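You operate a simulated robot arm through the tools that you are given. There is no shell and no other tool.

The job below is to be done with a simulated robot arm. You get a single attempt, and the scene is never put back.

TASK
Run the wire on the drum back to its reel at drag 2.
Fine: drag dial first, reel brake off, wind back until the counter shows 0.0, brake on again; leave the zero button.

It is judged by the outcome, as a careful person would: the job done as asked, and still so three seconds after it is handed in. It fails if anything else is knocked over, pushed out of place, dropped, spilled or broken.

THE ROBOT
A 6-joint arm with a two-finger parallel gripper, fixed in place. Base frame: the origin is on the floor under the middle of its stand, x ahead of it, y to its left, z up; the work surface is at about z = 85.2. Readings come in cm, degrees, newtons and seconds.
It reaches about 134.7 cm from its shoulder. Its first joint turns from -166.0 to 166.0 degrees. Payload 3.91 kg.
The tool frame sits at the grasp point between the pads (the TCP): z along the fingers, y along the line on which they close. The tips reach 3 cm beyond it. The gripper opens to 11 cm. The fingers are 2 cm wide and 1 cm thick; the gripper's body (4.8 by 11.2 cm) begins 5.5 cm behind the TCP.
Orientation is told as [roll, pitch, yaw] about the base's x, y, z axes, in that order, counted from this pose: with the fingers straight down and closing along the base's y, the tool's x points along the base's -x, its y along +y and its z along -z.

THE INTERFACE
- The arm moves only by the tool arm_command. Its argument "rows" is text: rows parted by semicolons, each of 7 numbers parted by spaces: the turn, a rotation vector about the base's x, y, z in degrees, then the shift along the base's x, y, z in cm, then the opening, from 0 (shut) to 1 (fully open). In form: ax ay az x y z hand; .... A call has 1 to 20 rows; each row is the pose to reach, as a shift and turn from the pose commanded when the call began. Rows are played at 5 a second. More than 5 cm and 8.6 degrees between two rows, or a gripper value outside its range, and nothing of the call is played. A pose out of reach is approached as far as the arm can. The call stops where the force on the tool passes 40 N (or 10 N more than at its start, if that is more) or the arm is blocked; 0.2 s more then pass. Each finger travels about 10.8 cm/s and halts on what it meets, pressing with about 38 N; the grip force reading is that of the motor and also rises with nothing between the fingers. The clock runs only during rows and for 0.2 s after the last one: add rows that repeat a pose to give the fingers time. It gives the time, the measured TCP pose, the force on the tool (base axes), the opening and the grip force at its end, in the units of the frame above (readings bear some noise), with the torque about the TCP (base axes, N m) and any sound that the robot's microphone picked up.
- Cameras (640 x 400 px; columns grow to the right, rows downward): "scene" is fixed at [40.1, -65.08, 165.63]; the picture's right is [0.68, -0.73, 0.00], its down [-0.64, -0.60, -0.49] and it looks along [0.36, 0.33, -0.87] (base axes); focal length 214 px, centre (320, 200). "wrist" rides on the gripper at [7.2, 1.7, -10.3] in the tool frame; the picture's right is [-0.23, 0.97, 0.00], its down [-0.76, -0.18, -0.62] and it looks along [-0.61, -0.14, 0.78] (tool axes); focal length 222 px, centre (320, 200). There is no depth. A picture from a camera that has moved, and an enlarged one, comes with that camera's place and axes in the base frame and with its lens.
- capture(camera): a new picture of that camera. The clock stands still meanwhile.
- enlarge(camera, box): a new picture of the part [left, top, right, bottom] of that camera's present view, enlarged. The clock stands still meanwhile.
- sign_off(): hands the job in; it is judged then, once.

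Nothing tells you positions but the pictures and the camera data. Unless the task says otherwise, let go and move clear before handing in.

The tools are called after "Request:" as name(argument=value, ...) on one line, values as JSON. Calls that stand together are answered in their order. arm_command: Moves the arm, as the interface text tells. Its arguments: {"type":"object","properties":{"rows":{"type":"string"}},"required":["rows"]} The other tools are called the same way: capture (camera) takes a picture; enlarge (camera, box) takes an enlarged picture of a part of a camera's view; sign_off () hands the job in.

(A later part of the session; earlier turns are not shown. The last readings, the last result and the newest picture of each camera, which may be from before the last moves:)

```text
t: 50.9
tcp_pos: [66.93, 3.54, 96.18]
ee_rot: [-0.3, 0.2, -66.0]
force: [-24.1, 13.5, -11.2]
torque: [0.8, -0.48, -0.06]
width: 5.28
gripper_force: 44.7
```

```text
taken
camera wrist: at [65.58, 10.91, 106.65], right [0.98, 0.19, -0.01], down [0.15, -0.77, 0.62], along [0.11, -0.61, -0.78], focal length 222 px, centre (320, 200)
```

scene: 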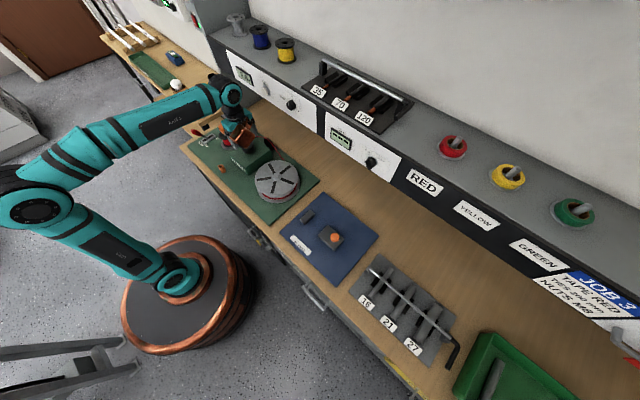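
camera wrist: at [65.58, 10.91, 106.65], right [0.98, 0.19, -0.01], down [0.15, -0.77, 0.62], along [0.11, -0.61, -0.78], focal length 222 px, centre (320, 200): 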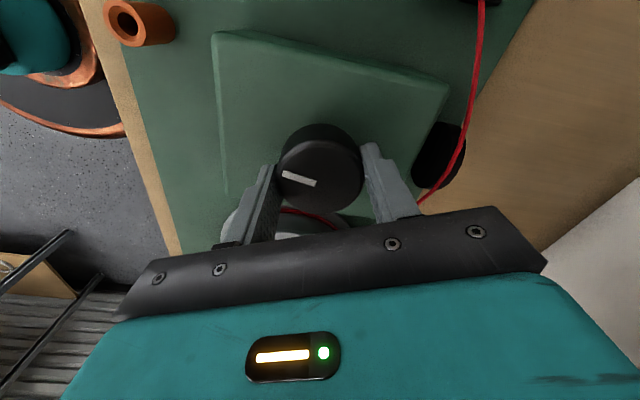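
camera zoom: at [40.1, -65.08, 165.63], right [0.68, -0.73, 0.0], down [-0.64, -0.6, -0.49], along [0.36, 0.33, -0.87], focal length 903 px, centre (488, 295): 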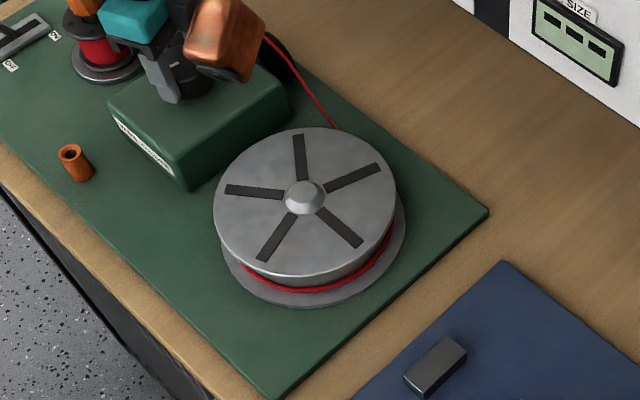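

The drum turns about 2.1° for each degree of knob, which is roughly 0.3 cm of wire per degree, so about 180° more is needed. I'll open, swing the hand back clockwise without touching the knob, and take a fresh, well-centred grip for a long stroke.

Request:
arm_command(rows="0 0 0 -0.08 0 0 0.6; 0 0 0 -0.08 0 0 0.8; 0 0 0 -0.08 0 0 0.8; 0 0 -8 -0.08 0 1 0.8; 0 0 -16 -0.08 0 1 0.8; 0 0 -24 -0.08 0 1 0.8; 0 0 -32 -0.08 0 1 0.8; 0 0 -40 -0.08 0 1 0.8; 0 0 -48 -0.08 0 1 0.8; 0 0 -56 -0.08 0 1 0.8; 0 0 -64 -0.08 0 1 0.8; 0 0 -72 -0.08 0 1 0.8; 0 0 -79 -0.08 0 1 0.8; 0 0 -79 -0.08 0 1 0.8")

Request:
capture(camera="wrist")

Request:
enlarge(camera="scene", box=[180, 50, 340, 220])

```text
t: 53.9
tcp_pos: [67.01, 3.5, 97.28]
ee_rot: [-0.2, 0.2, -145.0]
force: [-0.6, 0.1, -0.4]
torque: [-0.01, 0.01, -0.02]
width: 8.8
gripper_force: 0.1
```

```text
taken
camera wrist: at [73.81, 6.31, 107.73], right [0.37, -0.93, 0.0], down [-0.73, -0.29, 0.62], along [-0.58, -0.23, -0.78], focal length 222 px, centre (320, 200)
```

wrist: 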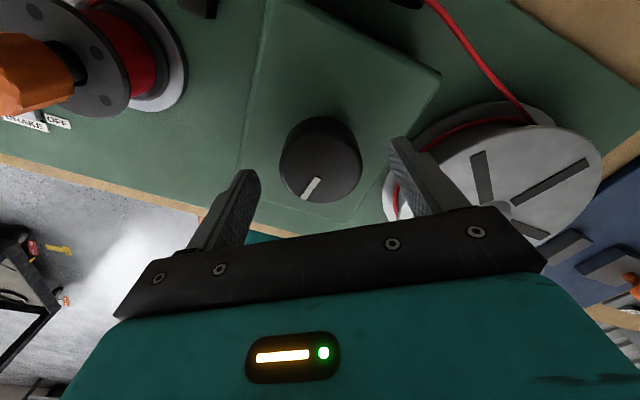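

```text
2.35 times, centred on (260, 135) of scene
camera zoom: at [40.1, -65.08, 165.63], right [0.68, -0.73, 0.0], down [-0.64, -0.6, -0.49], along [0.36, 0.33, -0.87], focal length 505 px, centre (461, 353)
```

zoom: 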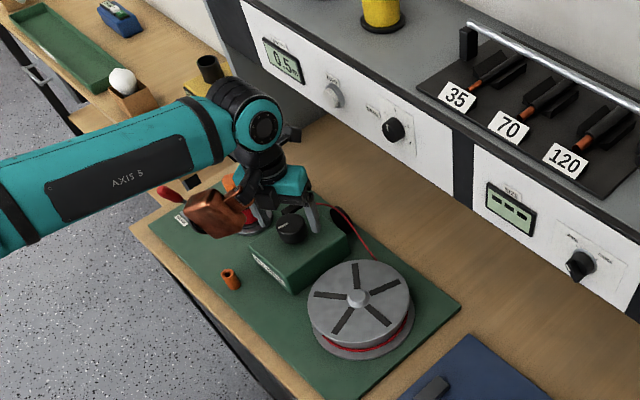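

The drum held its position and the counter still reads 0.5. I'll lower 1 cm and grip again at yaw -145°.

Request:
arm_command(rows="0 0 0 0 0 -1 0.8; 0 0 0 0 0 -1 0.6; 0 0 0 0 0 -1 0.42; 0 0 0 0 0 -1 0.42; 0 0 0 0 0 -1 0.42")

```text
t: 55.1
tcp_pos: [66.96, 3.44, 96.19]
ee_rot: [-0.2, 0.2, -145.0]
force: [2.2, -3.3, -0.7]
torque: [-0.76, -0.83, 0.01]
width: 5.37
gripper_force: 44.8
```

The grip is well centred. I'll wind 40° slowly and check the counter.

Request:
arm_command(rows="0 0 5 0 0 0 0.42; 0 0 10 0 0 0 0.42; 0 0 15 0 0 0 0.42; 0 0 20 0 0 0 0.42; 0 0 25 0 0 0 0.42; 0 0 30 0 0 0 0.42; 0 0 35 0 0 0 0.42; 0 0 40 0 0 0 0.42; 0 0 40 0 0 0 0.42")

Request:
enlarge(camera="scene", box=[180, 50, 340, 220])

Request:
enlarge(camera="scene", box=[225, 55, 285, 100])

Request:
enlarge(camera="scene", box=[225, 130, 335, 225])

```text
t: 57.1
tcp_pos: [66.96, 3.38, 96.37]
ee_rot: [-0.2, 0.3, -104.8]
force: [-7.4, -10.7, -8.1]
torque: [-1.02, -0.43, -0.03]
width: 5.38
gripper_force: 45.0
```

```text
2.35 times, centred on (260, 135) of scene
camera zoom: at [40.1, -65.08, 165.63], right [0.68, -0.73, 0.0], down [-0.64, -0.6, -0.49], along [0.36, 0.33, -0.87], focal length 505 px, centre (461, 353)
```

zoom: 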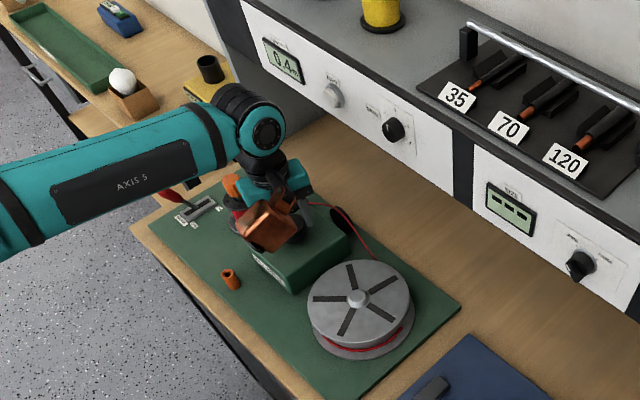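

```text
8.89 times, centred on (255, 78) of scene
camera zoom: at [40.1, -65.08, 165.63], right [0.68, -0.73, 0.0], down [-0.64, -0.6, -0.49], along [0.36, 0.33, -0.87], focal length 1906 px, centre (898, 1289)
```

zoom: 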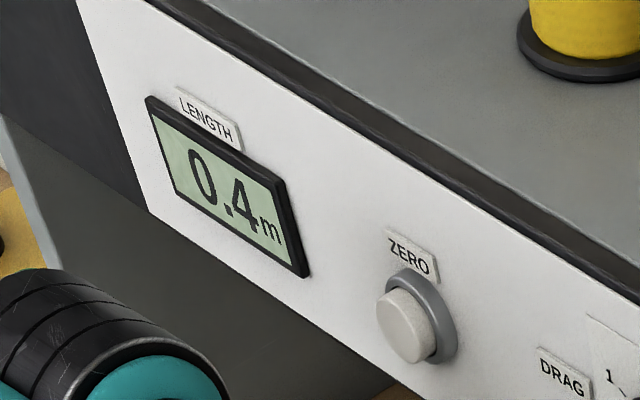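

```text
4.21 times, centred on (280, 178) of scene
camera zoom: at [40.1, -65.08, 165.63], right [0.68, -0.73, 0.0], down [-0.64, -0.6, -0.49], along [0.36, 0.33, -0.87], focal length 903 px, centre (488, 295)
```

zoom: 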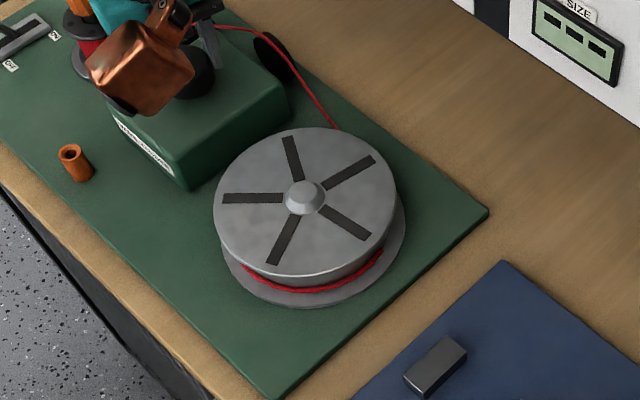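

The counter reads 0.4 and the drum is unwinding. I'll continue in 20° steps and note each change of digit, so I can aim accurately for zero.

Request:
arm_command(rows="0 0 5 -0.03 -0.05 0 0.42; 0 0 10 -0.03 -0.05 0 0.42; 0 0 15 -0.03 -0.05 0 0.42; 0 0 20 -0.03 -0.05 0 0.42; 0 0 20 -0.03 -0.05 0 0.42")

Request:
enlarge(camera="scene", box=[225, 55, 285, 100])

Request:
enlarge(camera="scene", box=[225, 130, 335, 225])

```text
t: 58.3
tcp_pos: [66.96, 3.44, 96.26]
ee_rot: [-0.2, 0.2, -84.9]
force: [1.2, -1.9, -8.2]
torque: [0.48, -1.05, -0.02]
width: 5.36
gripper_force: 44.5
```

```text
8.89 times, centred on (255, 78) of scene
camera zoom: at [40.1, -65.08, 165.63], right [0.68, -0.73, 0.0], down [-0.64, -0.6, -0.49], along [0.36, 0.33, -0.87], focal length 1906 px, centre (898, 1289)
```

zoom: 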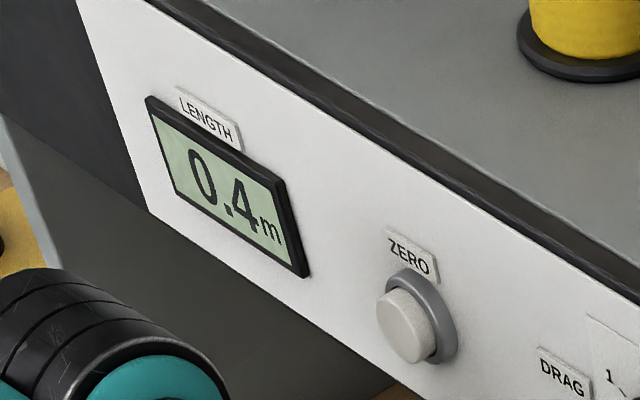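

```text
4.21 times, centred on (280, 178) of scene
camera zoom: at [40.1, -65.08, 165.63], right [0.68, -0.73, 0.0], down [-0.64, -0.6, -0.49], along [0.36, 0.33, -0.87], focal length 903 px, centre (488, 295)
```

zoom: 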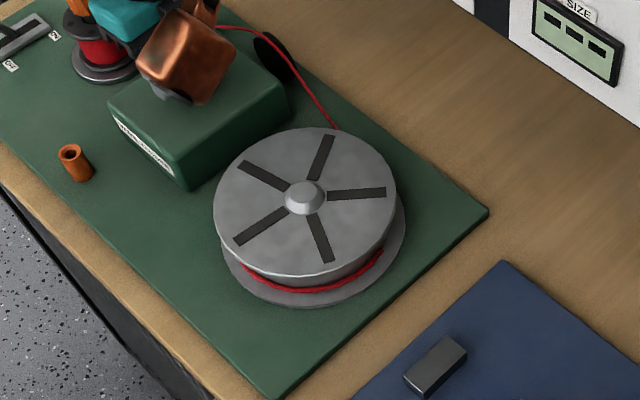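

Still 0.4 at about 84° in total. Continuing in 10° and 20° steps.

Request:
arm_command(rows="0 0 5 0 0 0 0.42; 0 0 10 0 0 0 0.42; 0 0 15 0 0 0 0.42; 0 0 20 0 0 0 0.42; 0 0 20 0 0 0 0.42")

Request:
enlarge(camera="scene", box=[225, 55, 285, 100])

Request:
enlarge(camera="scene", box=[180, 50, 340, 220])

```text
t: 59.5
tcp_pos: [67.06, 3.48, 96.42]
ee_rot: [-0.2, 0.4, -65.0]
force: [7.9, 3.8, -7.7]
torque: [0.54, -0.69, 0.0]
width: 5.35
gripper_force: 45.4
```

```text
8.89 times, centred on (255, 78) of scene
camera zoom: at [40.1, -65.08, 165.63], right [0.68, -0.73, 0.0], down [-0.64, -0.6, -0.49], along [0.36, 0.33, -0.87], focal length 1906 px, centre (898, 1289)
```

zoom: 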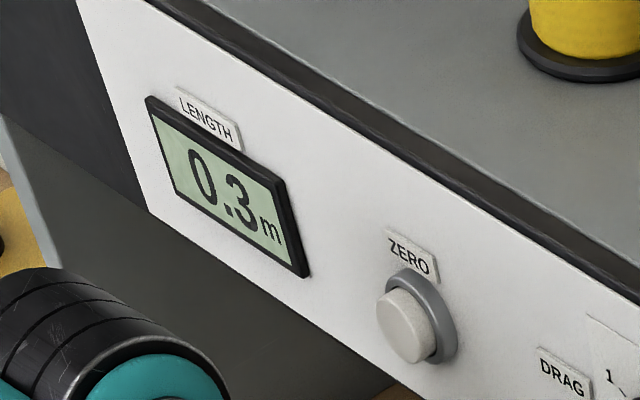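

```text
2.35 times, centred on (260, 135) of scene
camera zoom: at [40.1, -65.08, 165.63], right [0.68, -0.73, 0.0], down [-0.64, -0.6, -0.49], along [0.36, 0.33, -0.87], focal length 505 px, centre (461, 353)
```

zoom: 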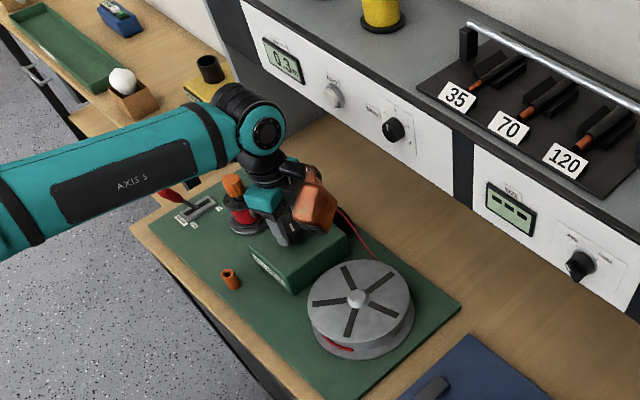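

0.3 at about 104°. Another 25°, which keeps the copper box clear of the panel.

Request:
arm_command(rows="0 0 5 0.02 0 0 0.42; 0 0 10 0.02 0 0 0.42; 0 0 15 0.02 0 0 0.42; 0 0 20 0.02 0 0 0.42; 0 0 25 0.02 0 0 0.42; 0 0 25 0.02 0 0 0.42")

Request:
enlarge(camera="scene", box=[225, 55, 285, 100])

Request:
enlarge(camera="scene", box=[180, 50, 340, 220])

Request:
capture(camera="wrist")

```text
t: 60.9
tcp_pos: [66.98, 3.45, 96.26]
ee_rot: [-0.2, 0.3, -39.9]
force: [7.7, 4.3, -3.3]
torque: [0.75, -0.68, 0.0]
width: 5.36
gripper_force: 44.9
```

```text
8.89 times, centred on (255, 78) of scene
camera zoom: at [40.1, -65.08, 165.63], right [0.68, -0.73, 0.0], down [-0.64, -0.6, -0.49], along [0.36, 0.33, -0.87], focal length 1906 px, centre (898, 1289)
```

zoom: 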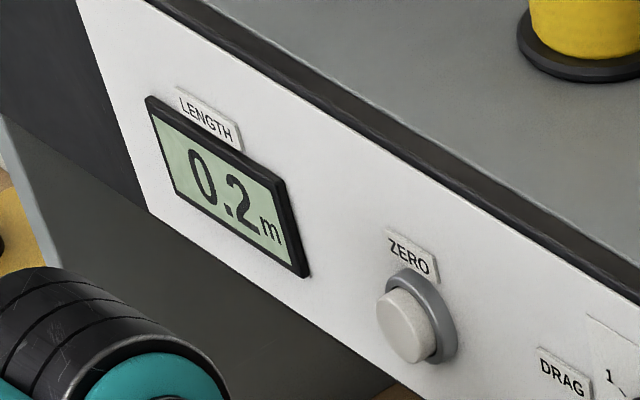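

```text
2.35 times, centred on (260, 135) of scene
camera zoom: at [40.1, -65.08, 165.63], right [0.68, -0.73, 0.0], down [-0.64, -0.6, -0.49], along [0.36, 0.33, -0.87], focal length 505 px, centre (461, 353)
```

zoom: 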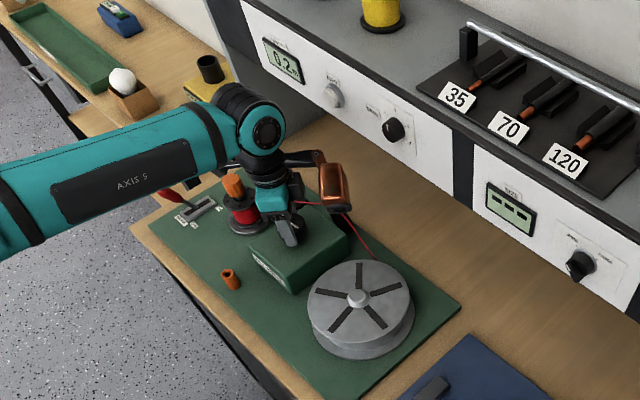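

```text
taken
camera wrist: at [62.54, 9.49, 106.69], right [0.8, 0.6, 0.0], down [0.47, -0.62, 0.62], along [0.37, -0.5, -0.78], focal length 222 px, centre (320, 200)
```

wrist: 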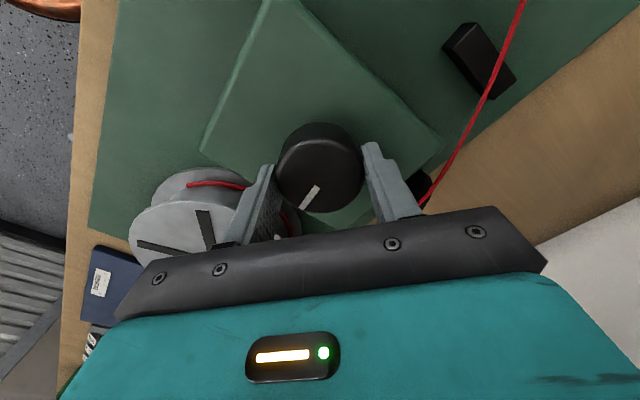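

0.2 at about 129°. I'll release, swing the hand back to -145° and take one more grip for the last stretch.

Request:
arm_command(rows="0 0 0 0 0 0 0.6; 0 0 0 0 0 0 0.8; 0 0 0 0 0 0 0.8; 0 0 -8 0 0 1 0.8; 0 0 -16 0 0 1 0.8; 0 0 -24 0 0 1 0.8; 0 0 -32 0 0 1 0.8; 0 0 -40 0 0 1 0.8; 0 0 -48 0 0 1 0.8; 0 0 -56 0 0 1 0.8; 0 0 -64 0 0 1 0.8; 0 0 -72 0 0 1 0.8; 0 0 -80 0 0 1 0.8; 0 0 -88 0 0 1 0.8; 0 0 -96 0 0 1 0.8; 0 0 -104 0 0 1 0.8; 0 0 -105 0 0 1 0.8; 0 0 -105 0 0 0 0.8")

Request:
enlarge(camera="scene", box=[180, 50, 340, 220])

Request:
capture(camera="wrist")

```text
t: 64.7
tcp_pos: [66.87, 3.54, 96.3]
ee_rot: [-0.2, 0.3, -145.0]
force: [0.6, -0.7, 0.1]
torque: [0.01, -0.01, 0.02]
width: 8.81
gripper_force: 0.0
```

```text
2.35 times, centred on (260, 135) of scene
camera zoom: at [40.1, -65.08, 165.63], right [0.68, -0.73, 0.0], down [-0.64, -0.6, -0.49], along [0.36, 0.33, -0.87], focal length 505 px, centre (461, 353)
```

zoom: 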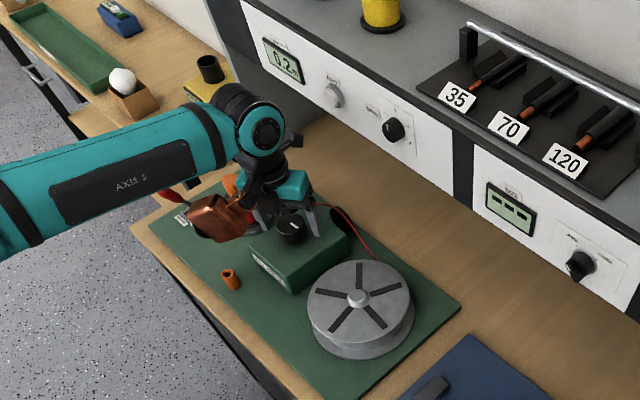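

```text
taken
camera wrist: at [73.83, 6.28, 106.73], right [0.37, -0.93, 0.0], down [-0.73, -0.29, 0.62], along [-0.58, -0.23, -0.78], focal length 222 px, centre (320, 200)
```

wrist: 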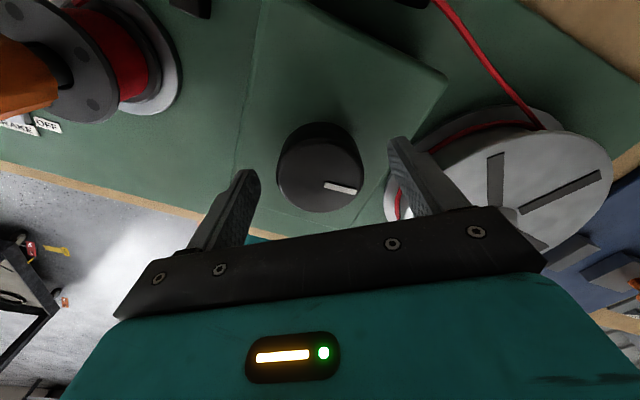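

The counter held at 0.2. I'll grip again and wind 20°.

Request:
arm_command(rows="0 0 0 0 0 0 0.6; 0 0 0 0 0 0 0.42; 0 0 0 0 0 0 0.42; 0 0 0 0 0 0 0.42; 0 0 5 0 0 0 0.42; 0 0 10 0 0 0 0.42; 0 0 15 0 0 0 0.42; 0 0 20 0 0 0 0.42; 0 0 20 0 0 0 0.42")

Request:
enlarge(camera="scene", box=[225, 55, 285, 100])

Request:
enlarge(camera="scene", box=[225, 130, 335, 225])

```text
t: 66.7
tcp_pos: [66.97, 3.49, 96.36]
ee_rot: [-0.1, 0.3, -124.9]
force: [6.2, -2.0, 6.3]
torque: [-0.69, -0.12, 0.02]
width: 5.3
gripper_force: 45.3
```

```text
8.89 times, centred on (255, 78) of scene
camera zoom: at [40.1, -65.08, 165.63], right [0.68, -0.73, 0.0], down [-0.64, -0.6, -0.49], along [0.36, 0.33, -0.87], focal length 1906 px, centre (898, 1289)
```

zoom: 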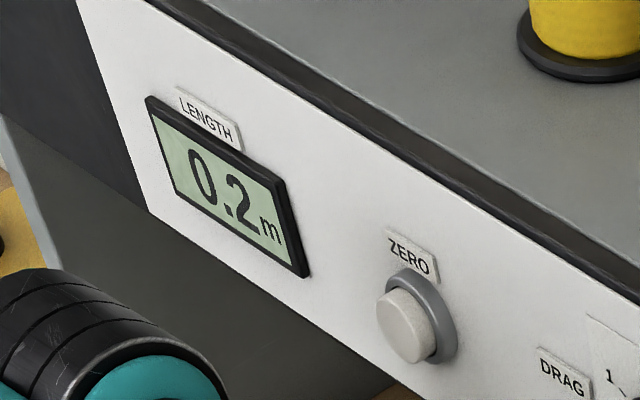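

```text
4.21 times, centred on (280, 178) of scene
camera zoom: at [40.1, -65.08, 165.63], right [0.68, -0.73, 0.0], down [-0.64, -0.6, -0.49], along [0.36, 0.33, -0.87], focal length 903 px, centre (488, 295)
```

zoom: 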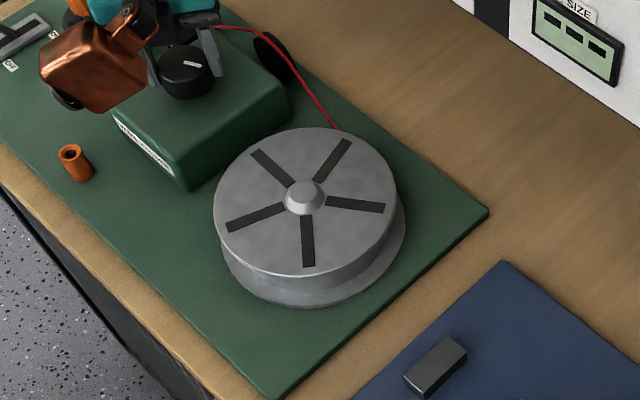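

0.2 at about 149°. I'll go in 6° steps now to catch the change to 0.1.

Request:
arm_command(rows="0 0 3 0 0 0 0.42; 0 0 6 0 0 0 0.42; 0 0 6 0 0 0 0.42")

Request:
enlarge(camera="scene", box=[225, 55, 285, 100])

```text
t: 67.5
tcp_pos: [67.06, 3.47, 96.41]
ee_rot: [-0.1, 0.2, -119.0]
force: [7.1, 0.0, 2.9]
torque: [0.25, -0.76, -0.03]
width: 5.32
gripper_force: 45.0
```

```text
8.89 times, centred on (255, 78) of scene
camera zoom: at [40.1, -65.08, 165.63], right [0.68, -0.73, 0.0], down [-0.64, -0.6, -0.49], along [0.36, 0.33, -0.87], focal length 1906 px, centre (898, 1289)
```

zoom: 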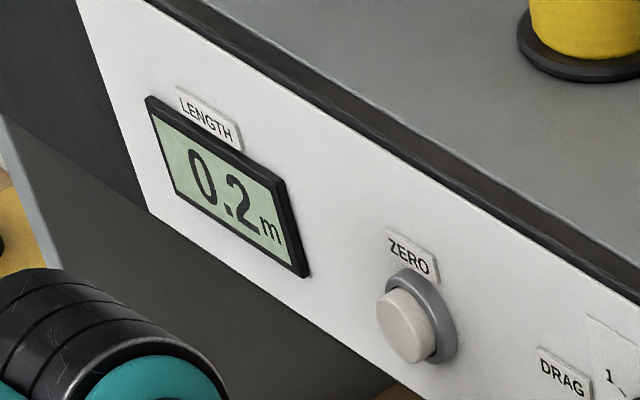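

Request:
arm_command(rows="0 0 3 0 0 0 0.42; 0 0 6 0 0 0 0.42; 0 0 6 0 0 0 0.42")

Request:
enlarge(camera="scene", box=[225, 55, 285, 100])

```text
t: 68.3
tcp_pos: [66.95, 3.52, 96.3]
ee_rot: [-0.2, 0.3, -112.9]
force: [9.4, -0.2, 5.9]
torque: [0.05, -0.3, 0.01]
width: 5.34
gripper_force: 45.0
```

```text
8.89 times, centred on (255, 78) of scene
camera zoom: at [40.1, -65.08, 165.63], right [0.68, -0.73, 0.0], down [-0.64, -0.6, -0.49], along [0.36, 0.33, -0.87], focal length 1906 px, centre (898, 1289)
```

zoom: 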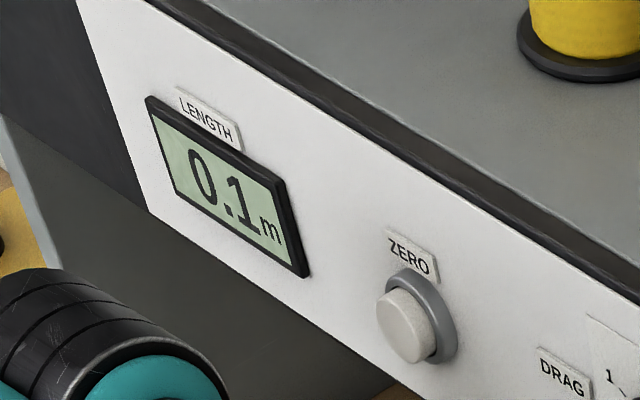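

The change to 0.1 came near 158° in total. The next change should be roughly 35° further on, so I'll wind 24° and then take small steps.

Request:
arm_command(rows="0 0 4 0.02 0 0 0.42; 0 0 8 0.02 0 0 0.42; 0 0 12 0.02 0 0 0.42; 0 0 16 0.02 0 0 0.42; 0 0 20 0.02 0 0 0.42; 0 0 24 0.02 0 0 0.42; 0 0 24 0.02 0 0 0.42")

Request:
enlarge(camera="scene", box=[225, 55, 285, 100])

Request:
enlarge(camera="scene", box=[225, 130, 335, 225])

```text
t: 69.9
tcp_pos: [66.94, 3.6, 96.26]
ee_rot: [-0.2, 0.2, -88.8]
force: [2.2, 2.6, 5.1]
torque: [-0.07, -0.08, 0.02]
width: 5.3
gripper_force: 45.1
```

```text
8.89 times, centred on (255, 78) of scene
camera zoom: at [40.1, -65.08, 165.63], right [0.68, -0.73, 0.0], down [-0.64, -0.6, -0.49], along [0.36, 0.33, -0.87], focal length 1906 px, centre (898, 1289)
```

zoom: 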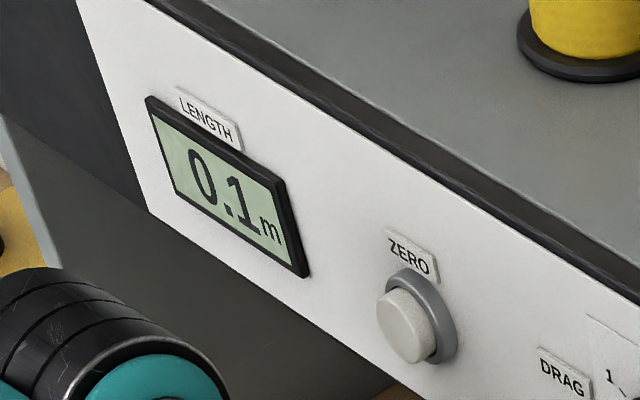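

```text
4.21 times, centred on (280, 178) of scene
camera zoom: at [40.1, -65.08, 165.63], right [0.68, -0.73, 0.0], down [-0.64, -0.6, -0.49], along [0.36, 0.33, -0.87], focal length 903 px, centre (488, 295)
```

zoom: 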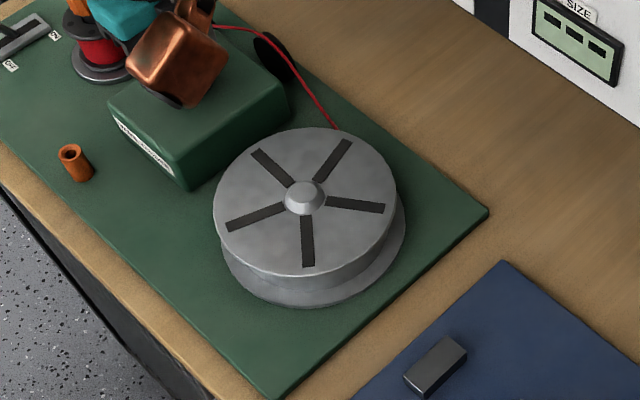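

0.1 at about 185°. Small steps now.

Request:
arm_command(rows="0 0 3 0 0 0 0.42; 0 0 6 0 0 0 0.42; 0 0 6 0 0 0 0.42")

Request:
enlarge(camera="scene", box=[225, 55, 285, 100])

```text
t: 70.7
tcp_pos: [66.92, 3.55, 96.25]
ee_rot: [-0.2, 0.3, -82.9]
force: [4.9, 3.3, 7.6]
torque: [0.42, -0.37, -0.04]
width: 5.31
gripper_force: 44.7
```

```text
8.89 times, centred on (255, 78) of scene
camera zoom: at [40.1, -65.08, 165.63], right [0.68, -0.73, 0.0], down [-0.64, -0.6, -0.49], along [0.36, 0.33, -0.87], focal length 1906 px, centre (898, 1289)
```

zoom: 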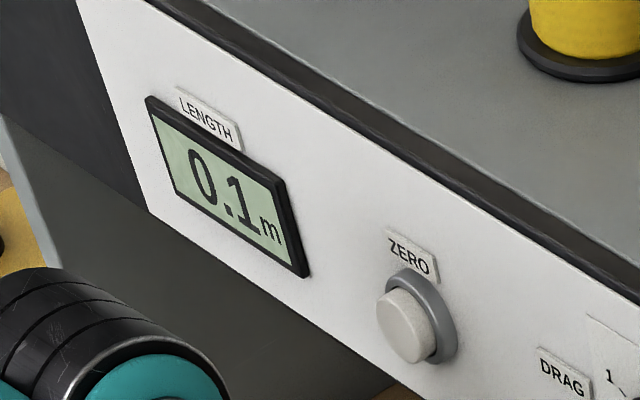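

Request:
arm_command(rows="0 0 3 0 0 0 0.42; 0 0 5 0 0 0 0.42; 0 0 5 0 0 0 0.42")

Request:
enlarge(camera="scene", box=[225, 55, 285, 100])

```text
t: 71.5
tcp_pos: [67.0, 3.45, 96.24]
ee_rot: [-0.1, 0.2, -77.9]
force: [9.5, 3.7, 10.4]
torque: [0.37, -0.31, 0.02]
width: 5.31
gripper_force: 45.0
```

```text
8.89 times, centred on (255, 78) of scene
camera zoom: at [40.1, -65.08, 165.63], right [0.68, -0.73, 0.0], down [-0.64, -0.6, -0.49], along [0.36, 0.33, -0.87], focal length 1906 px, centre (898, 1289)
```

zoom: 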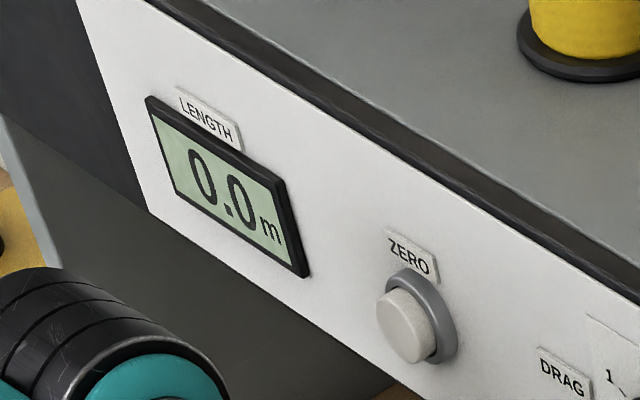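

The counter just turned to 0.0, so the true length is only just under 0.05. I'll go about 11° further so it sits near real zero and not on the edge of the digit.

Request:
arm_command(rows="0 0 3 0.02 0.02 0 0.42; 0 0 6 0.02 0.02 0 0.42; 0 0 9 0.02 0.02 0 0.42; 0 0 11 0.02 0.02 0 0.42; 0 0 11 0.02 0.02 0 0.42")

Request:
enlarge(camera="scene", box=[225, 55, 285, 100])

Request:
enlarge(camera="scene", box=[180, 100, 340, 230])

Request:
capture(camera="wrist")

```text
t: 72.7
tcp_pos: [67.02, 3.57, 96.31]
ee_rot: [0.0, 0.2, -66.9]
force: [10.6, -1.3, 14.6]
torque: [-0.01, -0.27, -0.03]
width: 5.34
gripper_force: 44.9
```

```text
8.89 times, centred on (255, 78) of scene
camera zoom: at [40.1, -65.08, 165.63], right [0.68, -0.73, 0.0], down [-0.64, -0.6, -0.49], along [0.36, 0.33, -0.87], focal length 1906 px, centre (898, 1289)
```

zoom: 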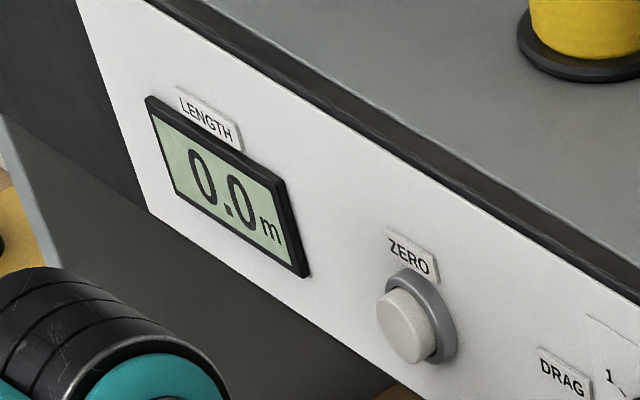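

```text
3.08 times, centred on (260, 165) of scene
camera zoom: at [40.1, -65.08, 165.63], right [0.68, -0.73, 0.0], down [-0.64, -0.6, -0.49], along [0.36, 0.33, -0.87], focal length 660 px, centre (505, 308)
```

zoom: 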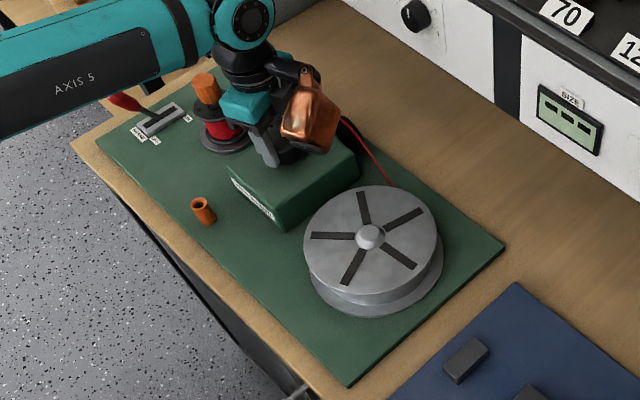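

```text
taken
camera wrist: at [65.71, 10.85, 106.72], right [0.98, 0.17, 0.0], down [0.14, -0.77, 0.62], along [0.1, -0.61, -0.78], focal length 222 px, centre (320, 200)
```

wrist: 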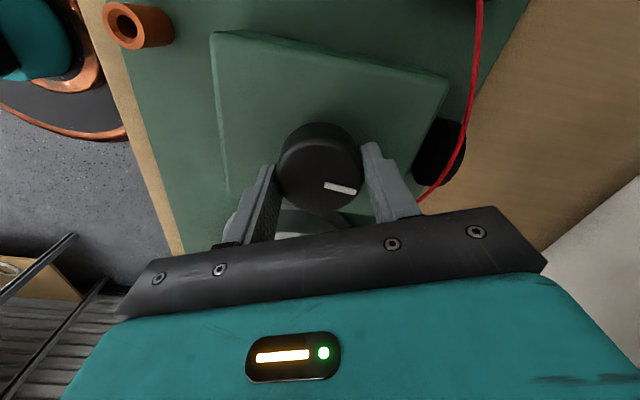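

The counter shows 0.0 and the drum looks bare. I'll ease the side load, open, rise straight up and check that it stays at 0.0.

Request:
arm_command(rows="0 0 0 0.05 0 0.05 0.42; 0 0 0 0.05 0 0.05 0.6; 0 0 0 0.05 0 0.05 0.8; 0 0 0 0.05 0 0.05 0.8; 0 0 0 0.05 0 3 0.8; 0 0 0 0.05 0 7 0.8; 0 0 0 -1 1 11 0.8; 0 0 0 -3 3 13 0.8; 0 0 0 -3 3 13 0.8")

Request:
enlarge(camera="scene", box=[225, 55, 285, 100])

Request:
enlarge(camera="scene", box=[180, 50, 340, 220])

Request:
capture(camera="wrist")

```text
t: 74.7
tcp_pos: [64.02, 6.49, 109.39]
ee_rot: [-0.2, 0.3, -66.9]
force: [-0.1, 0.1, -0.5]
torque: [0.02, 0.01, -0.02]
width: 8.8
gripper_force: 0.0
```

```text
8.89 times, centred on (255, 78) of scene
camera zoom: at [40.1, -65.08, 165.63], right [0.68, -0.73, 0.0], down [-0.64, -0.6, -0.49], along [0.36, 0.33, -0.87], focal length 1906 px, centre (898, 1289)
```

zoom: 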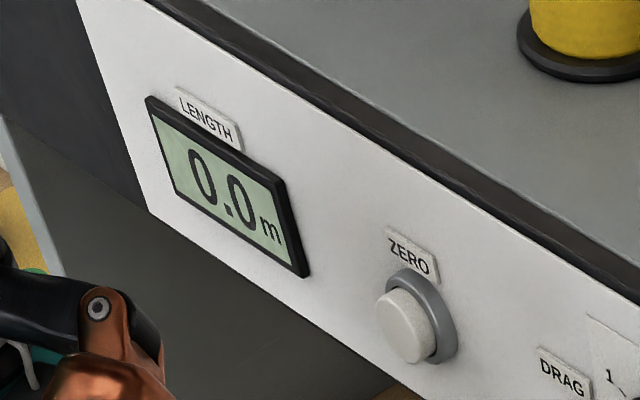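

```text
2.35 times, centred on (260, 135) of scene
camera zoom: at [40.1, -65.08, 165.63], right [0.68, -0.73, 0.0], down [-0.64, -0.6, -0.49], along [0.36, 0.33, -0.87], focal length 505 px, centre (461, 353)
```

zoom: 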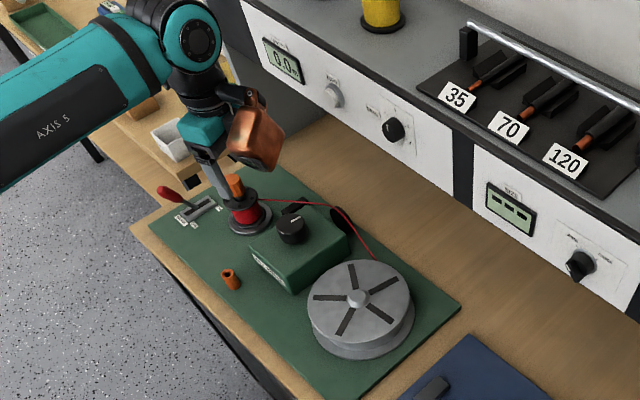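

```text
taken
camera wrist: at [62.69, 13.92, 119.76], right [0.98, 0.17, 0.0], down [0.14, -0.77, 0.62], along [0.1, -0.61, -0.78], focal length 222 px, centre (320, 200)
```

wrist: 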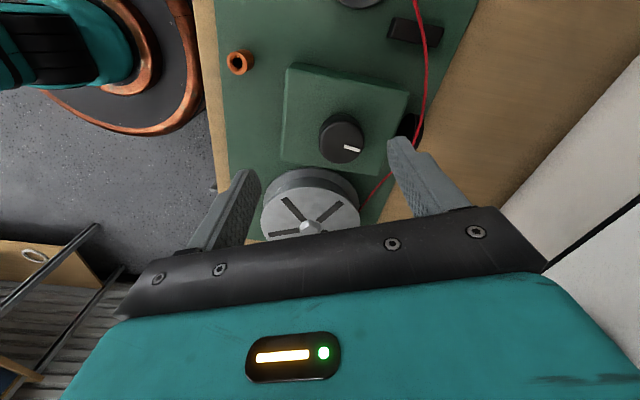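

The counter holds at 0.0. Next I'll set the brake back ON: swing the hand to yaw 0, close the fingers, and go above the -x side of the lever at about (51, 31).

Request:
arm_command(rows="0 0 7.5 -1.5 2.7 0 0.6; 0 0 15 -3 5.4 0 0.4; 0 0 22.5 -4.5 8.1 0 0.2; 0 0 30 -6 10.8 0 0; 0 0 37.5 -7.5 13.5 0 0; 0 0 45 -9 16.2 0 0; 0 0 52.5 -10.5 18.9 0 0; 0 0 60 -12 21.6 0 0; 0 0 66.9 -13 24.5 0 0; 0 0 66.9 -13 24.5 0 0")

Request:
capture(camera="wrist")

Request:
enlarge(camera="wrist", box=[230, 40, 410, 190])

Request:
enlarge(camera="scene", box=[170, 80, 290, 170])

```text
t: 76.9
tcp_pos: [50.97, 31.06, 109.28]
ee_rot: [-0.2, 0.3, 0.1]
force: [0.9, -0.2, 0.4]
torque: [-0.01, 0.02, -0.02]
width: 0.01
gripper_force: 37.2
```

```text
taken
camera wrist: at [43.73, 32.86, 119.66], right [0.23, 0.97, 0.0], down [0.76, -0.18, 0.62], along [0.6, -0.14, -0.78], focal length 222 px, centre (320, 200)
```

wrist: 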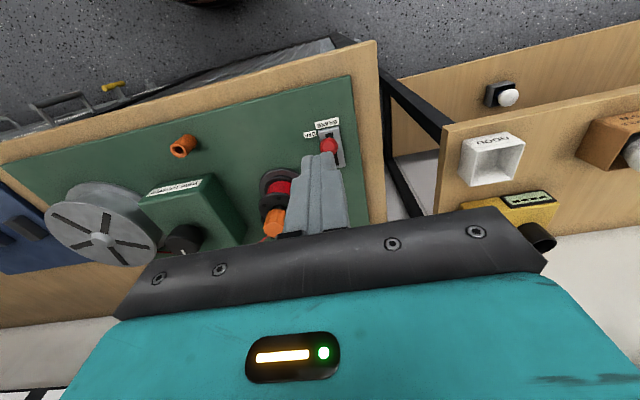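

```text
2.67 times, centred on (320, 115) of wrist
camera zoom: at [43.73, 32.86, 119.66], right [0.23, 0.97, 0.0], down [0.76, -0.18, 0.62], along [0.6, -0.14, -0.78], focal length 592 px, centre (320, 427)
```

zoom: 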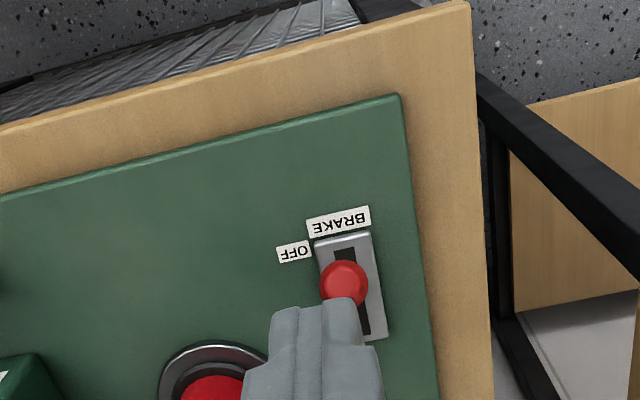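

```text
4.44 times, centred on (230, 125) of scene
camera zoom: at [40.1, -65.08, 165.63], right [0.68, -0.73, 0.0], down [-0.64, -0.6, -0.49], along [0.36, 0.33, -0.87], focal length 953 px, centre (720, 533)
```

zoom: 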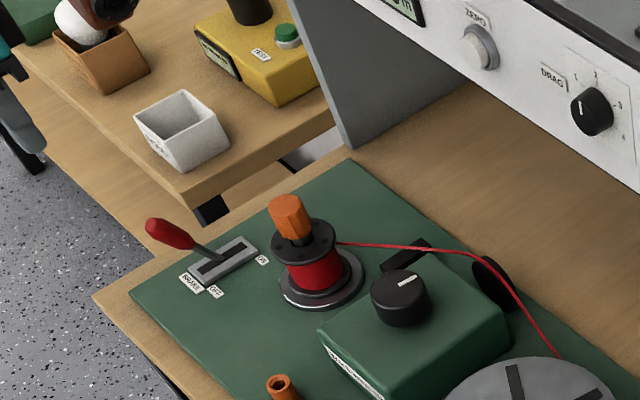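

The lever tip is at about (56, 31.2), still at OFF. I'll descend on its -x side.

Request:
arm_command(rows="0 0 0 0 0 -4 0; 0 0 0 0 0 -8 0; 0 0 0 0 0 -12 0; 0 0 0 0 0 -15 0; 0 0 0 0 0 -16.2 0; 0 0 0 0 0 -16.2 0")

Request:
capture(camera="wrist")

Request:
enlarge(camera="scene", box=[150, 80, 290, 180])

```text
t: 78.3
tcp_pos: [50.87, 31.04, 93.14]
ee_rot: [-0.2, 0.3, 0.0]
force: [-0.2, -0.2, 0.4]
torque: [-0.03, 0.02, -0.01]
width: 0.0
gripper_force: 37.7
```

```text
taken
camera wrist: at [43.74, 32.78, 103.51], right [0.23, 0.97, 0.0], down [0.76, -0.18, 0.62], along [0.6, -0.14, -0.78], focal length 222 px, centre (320, 200)
```

wrist: 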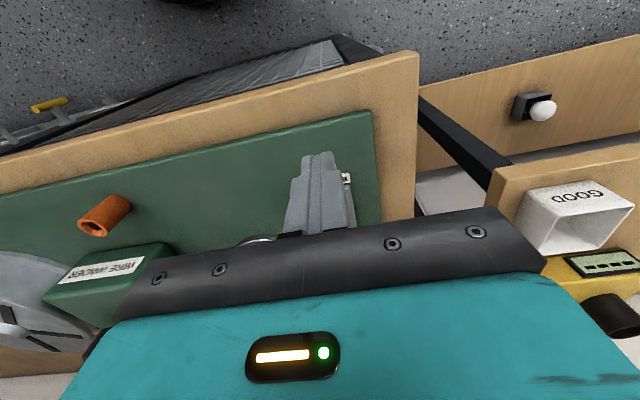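

```text
4.00 times, centred on (220, 130) of scene
camera zoom: at [40.1, -65.08, 165.63], right [0.68, -0.73, 0.0], down [-0.64, -0.6, -0.49], along [0.36, 0.33, -0.87], focal length 858 px, centre (720, 480)
```

zoom: 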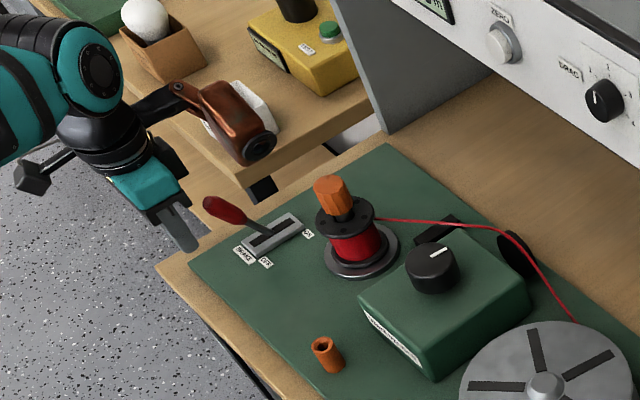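

The fingers are in line with the lever on its -x side. I'll push it toward +x in small steps.

Request:
arm_command(rows="0 0 0 1.5 0 0 0; 0 0 0 3 0 0 0; 0 0 0 4 0 0 0; 0 0 0 5 0 0 0; 0 0 0 6 0 0 0; 0 0 0 7 0 0 0; 0 0 0 7 0 0 0")

Request:
enlarge(camera="scene", box=[150, 80, 290, 180])

```text
t: 79.9
tcp_pos: [58.02, 31.18, 93.14]
ee_rot: [-0.2, 0.3, 0.1]
force: [1.2, 0.6, 0.0]
torque: [-0.01, -0.02, 0.0]
width: 0.0
gripper_force: 38.2
```

```text
4.00 times, centred on (220, 130) of scene
camera zoom: at [40.1, -65.08, 165.63], right [0.68, -0.73, 0.0], down [-0.64, -0.6, -0.49], along [0.36, 0.33, -0.87], focal length 858 px, centre (720, 480)
```

zoom: 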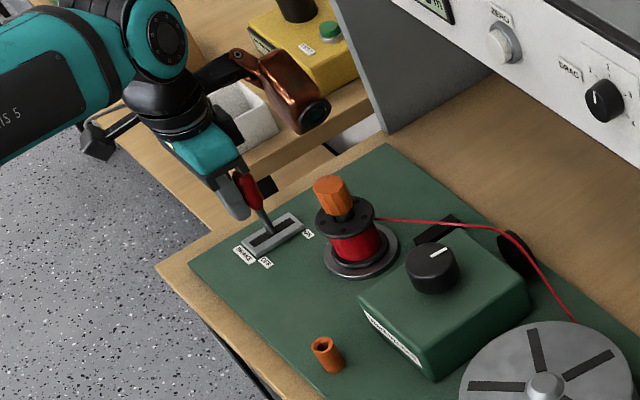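

The lever is about upright and following. I'll push on until it snaps over to ON.

Request:
arm_command(rows="0 0 0 0.7 0 0 0; 0 0 0 1.4 0 0 0; 0 0 0 2 0 0 0; 0 0 0 2.4 0 0 0; 0 0 0 2.4 0 0 0")

Request:
enlarge(camera="scene", box=[150, 80, 290, 180])

Request:
capture(camera="wrist")

```text
t: 81.1
tcp_pos: [60.38, 31.01, 93.14]
ee_rot: [-0.3, 0.3, 0.0]
force: [-0.3, -0.5, -0.3]
torque: [0.02, 0.0, -0.02]
width: 0.0
gripper_force: 37.7
```

```text
4.00 times, centred on (220, 130) of scene
camera zoom: at [40.1, -65.08, 165.63], right [0.68, -0.73, 0.0], down [-0.64, -0.6, -0.49], along [0.36, 0.33, -0.87], focal length 858 px, centre (720, 480)
```

zoom: 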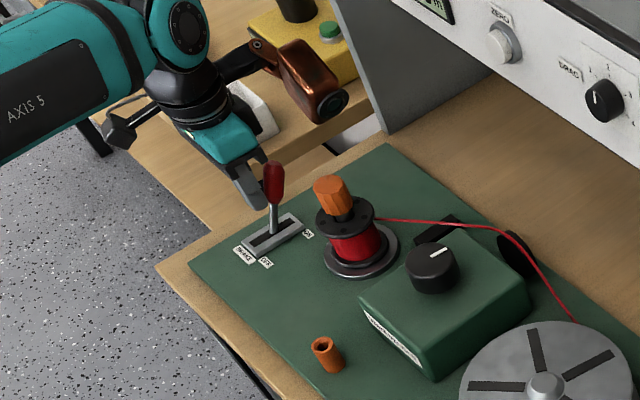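

```text
taken
camera wrist: at [53.17, 32.8, 103.52], right [0.23, 0.97, 0.0], down [0.76, -0.18, 0.62], along [0.6, -0.14, -0.78], focal length 222 px, centre (320, 200)
```

wrist: 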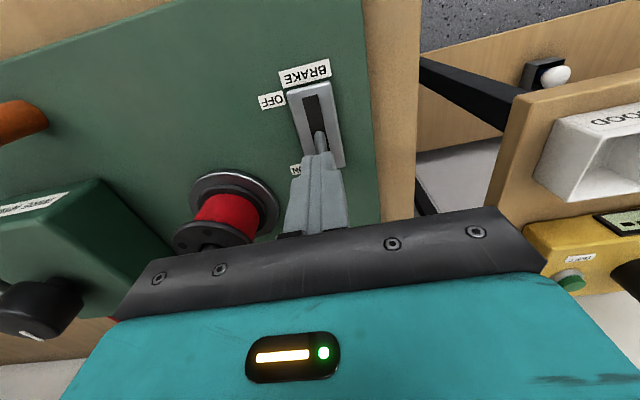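

The lever has snapped to ON with no contact force left. I'll back off, rise well clear and check everything.

Request:
arm_command(rows="0 0 0 -2 0 0 0; 0 0 0 -3 0 3 0; 0 0 0 -5 0 7 0; 0 0 0 -8 -2 10 0.2; 0 0 0 -10 -5 13 0.5; 0 0 0 -12 -8 16 0.5; 0 0 0 -14 -12 19 0.5; 0 0 0 -14 -16 21 0.5; 0 0 0 -14 -16 21 0.5")

Request:
capture(camera="scene")

Request:
enlarge(camera="scene", box=[185, 110, 275, 170])

Request:
enlarge(camera="scene", box=[225, 55, 320, 120])

Request:
capture(camera="wrist")

```text
refused: row 7 steps farther than a row can; nothing moved
```

```text
taken
```

scene: 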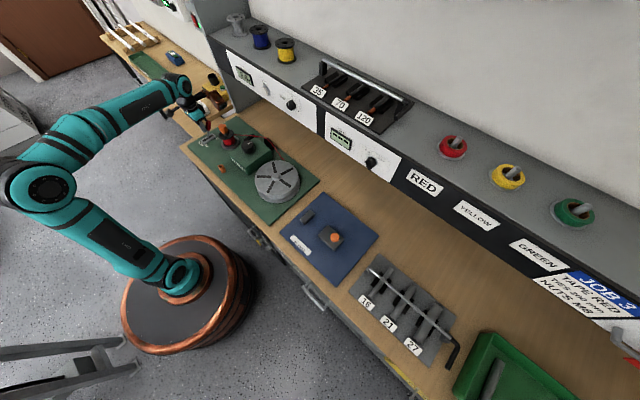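

```text
6.67 times, centred on (230, 140) of scene
camera zoom: at [40.1, -65.08, 165.63], right [0.68, -0.73, 0.0], down [-0.64, -0.6, -0.49], along [0.36, 0.33, -0.87], focal length 1430 px, centre (920, 600)
```

zoom: 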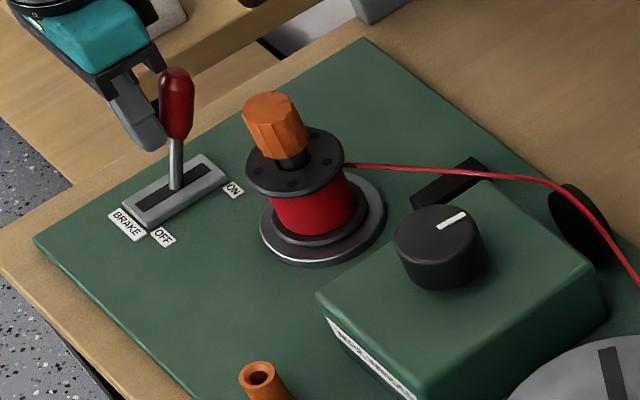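

```text
6.15 times, centred on (272, 88) of scene
camera zoom: at [40.1, -65.08, 165.63], right [0.68, -0.73, 0.0], down [-0.64, -0.6, -0.49], along [0.36, 0.33, -0.87], focal length 1320 px, centre (612, 892)
```

zoom: 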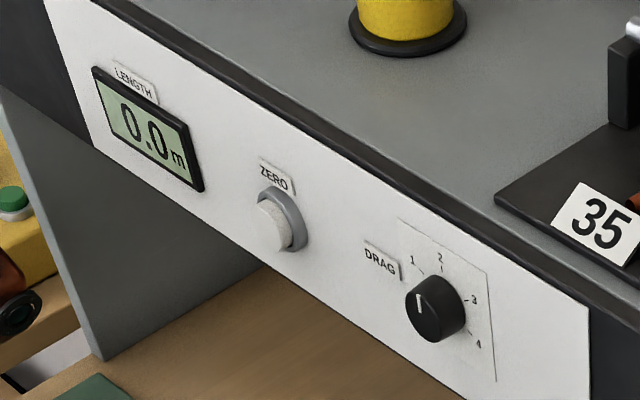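

```text
taken
camera wrist: at [53.17, 32.8, 103.52], right [0.23, 0.97, 0.0], down [0.76, -0.18, 0.62], along [0.6, -0.14, -0.78], focal length 222 px, centre (320, 200)
```

wrist: 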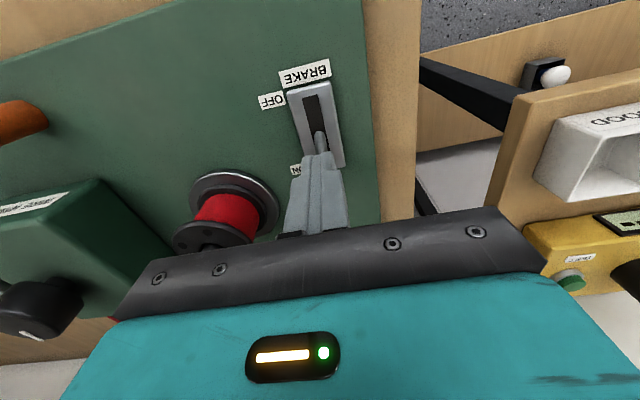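

That retreat was refused because one step was too long, and nothing moved. The pictures show the lever at ON, the counter at 0.0 and drag at 2. I'll retreat in shorter steps.

Request:
arm_command(rows="0 0 0 -2 0 0 0; 0 0 0 -3 0 3 0; 0 0 0 -4 0 7 0; 0 0 0 -6 -1.5 10 0; 0 0 0 -8 -4 13 0.2; 0 0 0 -10 -6.5 16 0.4; 0 0 0 -12 -9 19 0.5; 0 0 0 -13 -12 21 0.5; 0 0 0 -13 -14 22 0.5; 0 0 0 -13 -14 22 0.5")

Request:
capture(camera="scene")

Request:
enlarge(camera="scene", box=[185, 110, 275, 170])

Request:
enlarge(camera="scene", box=[225, 55, 320, 120])

Request:
capture(camera="wrist")

```text
t: 83.3
tcp_pos: [47.3, 17.05, 115.15]
ee_rot: [-0.3, 0.3, 0.0]
force: [0.1, 0.4, 1.0]
torque: [0.0, 0.01, 0.0]
width: 5.51
gripper_force: 0.0
```

```text
taken
```

scene: 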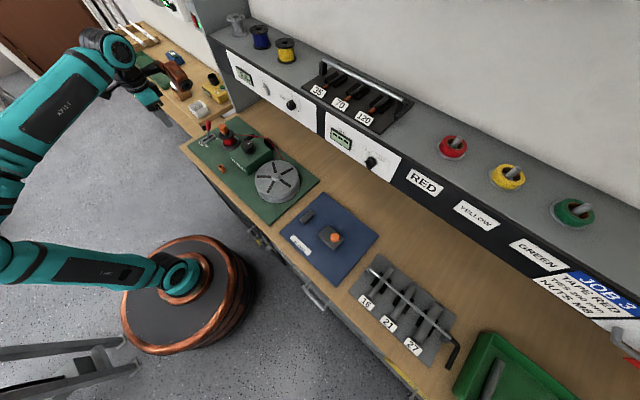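

```text
6.67 times, centred on (230, 140) of scene
camera zoom: at [40.1, -65.08, 165.63], right [0.68, -0.73, 0.0], down [-0.64, -0.6, -0.49], along [0.36, 0.33, -0.87], focal length 1430 px, centre (920, 600)
```

zoom: 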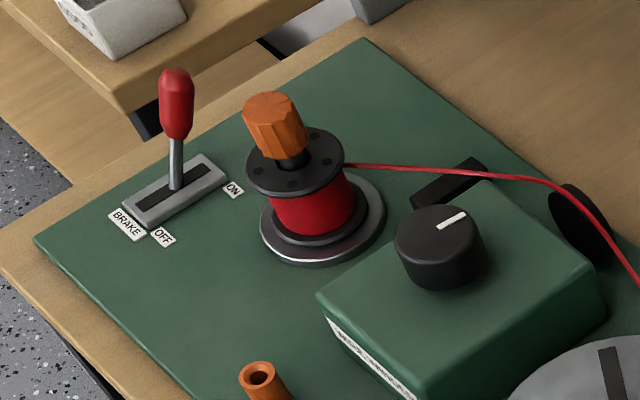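

```text
6.15 times, centred on (272, 88) of scene
camera zoom: at [40.1, -65.08, 165.63], right [0.68, -0.73, 0.0], down [-0.64, -0.6, -0.49], along [0.36, 0.33, -0.87], focal length 1320 px, centre (612, 892)
```

zoom: 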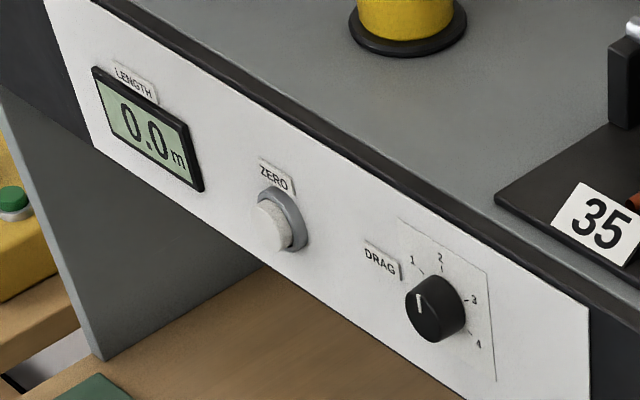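

```text
taken
camera wrist: at [40.15, 18.83, 125.58], right [0.23, 0.97, 0.0], down [0.76, -0.18, 0.62], along [0.6, -0.14, -0.78], focal length 222 px, centre (320, 200)
```

wrist: 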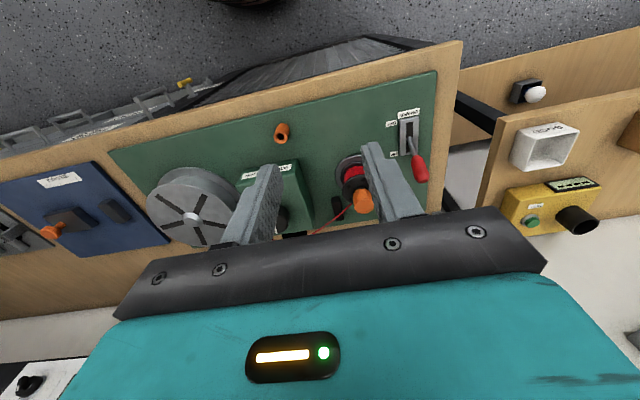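

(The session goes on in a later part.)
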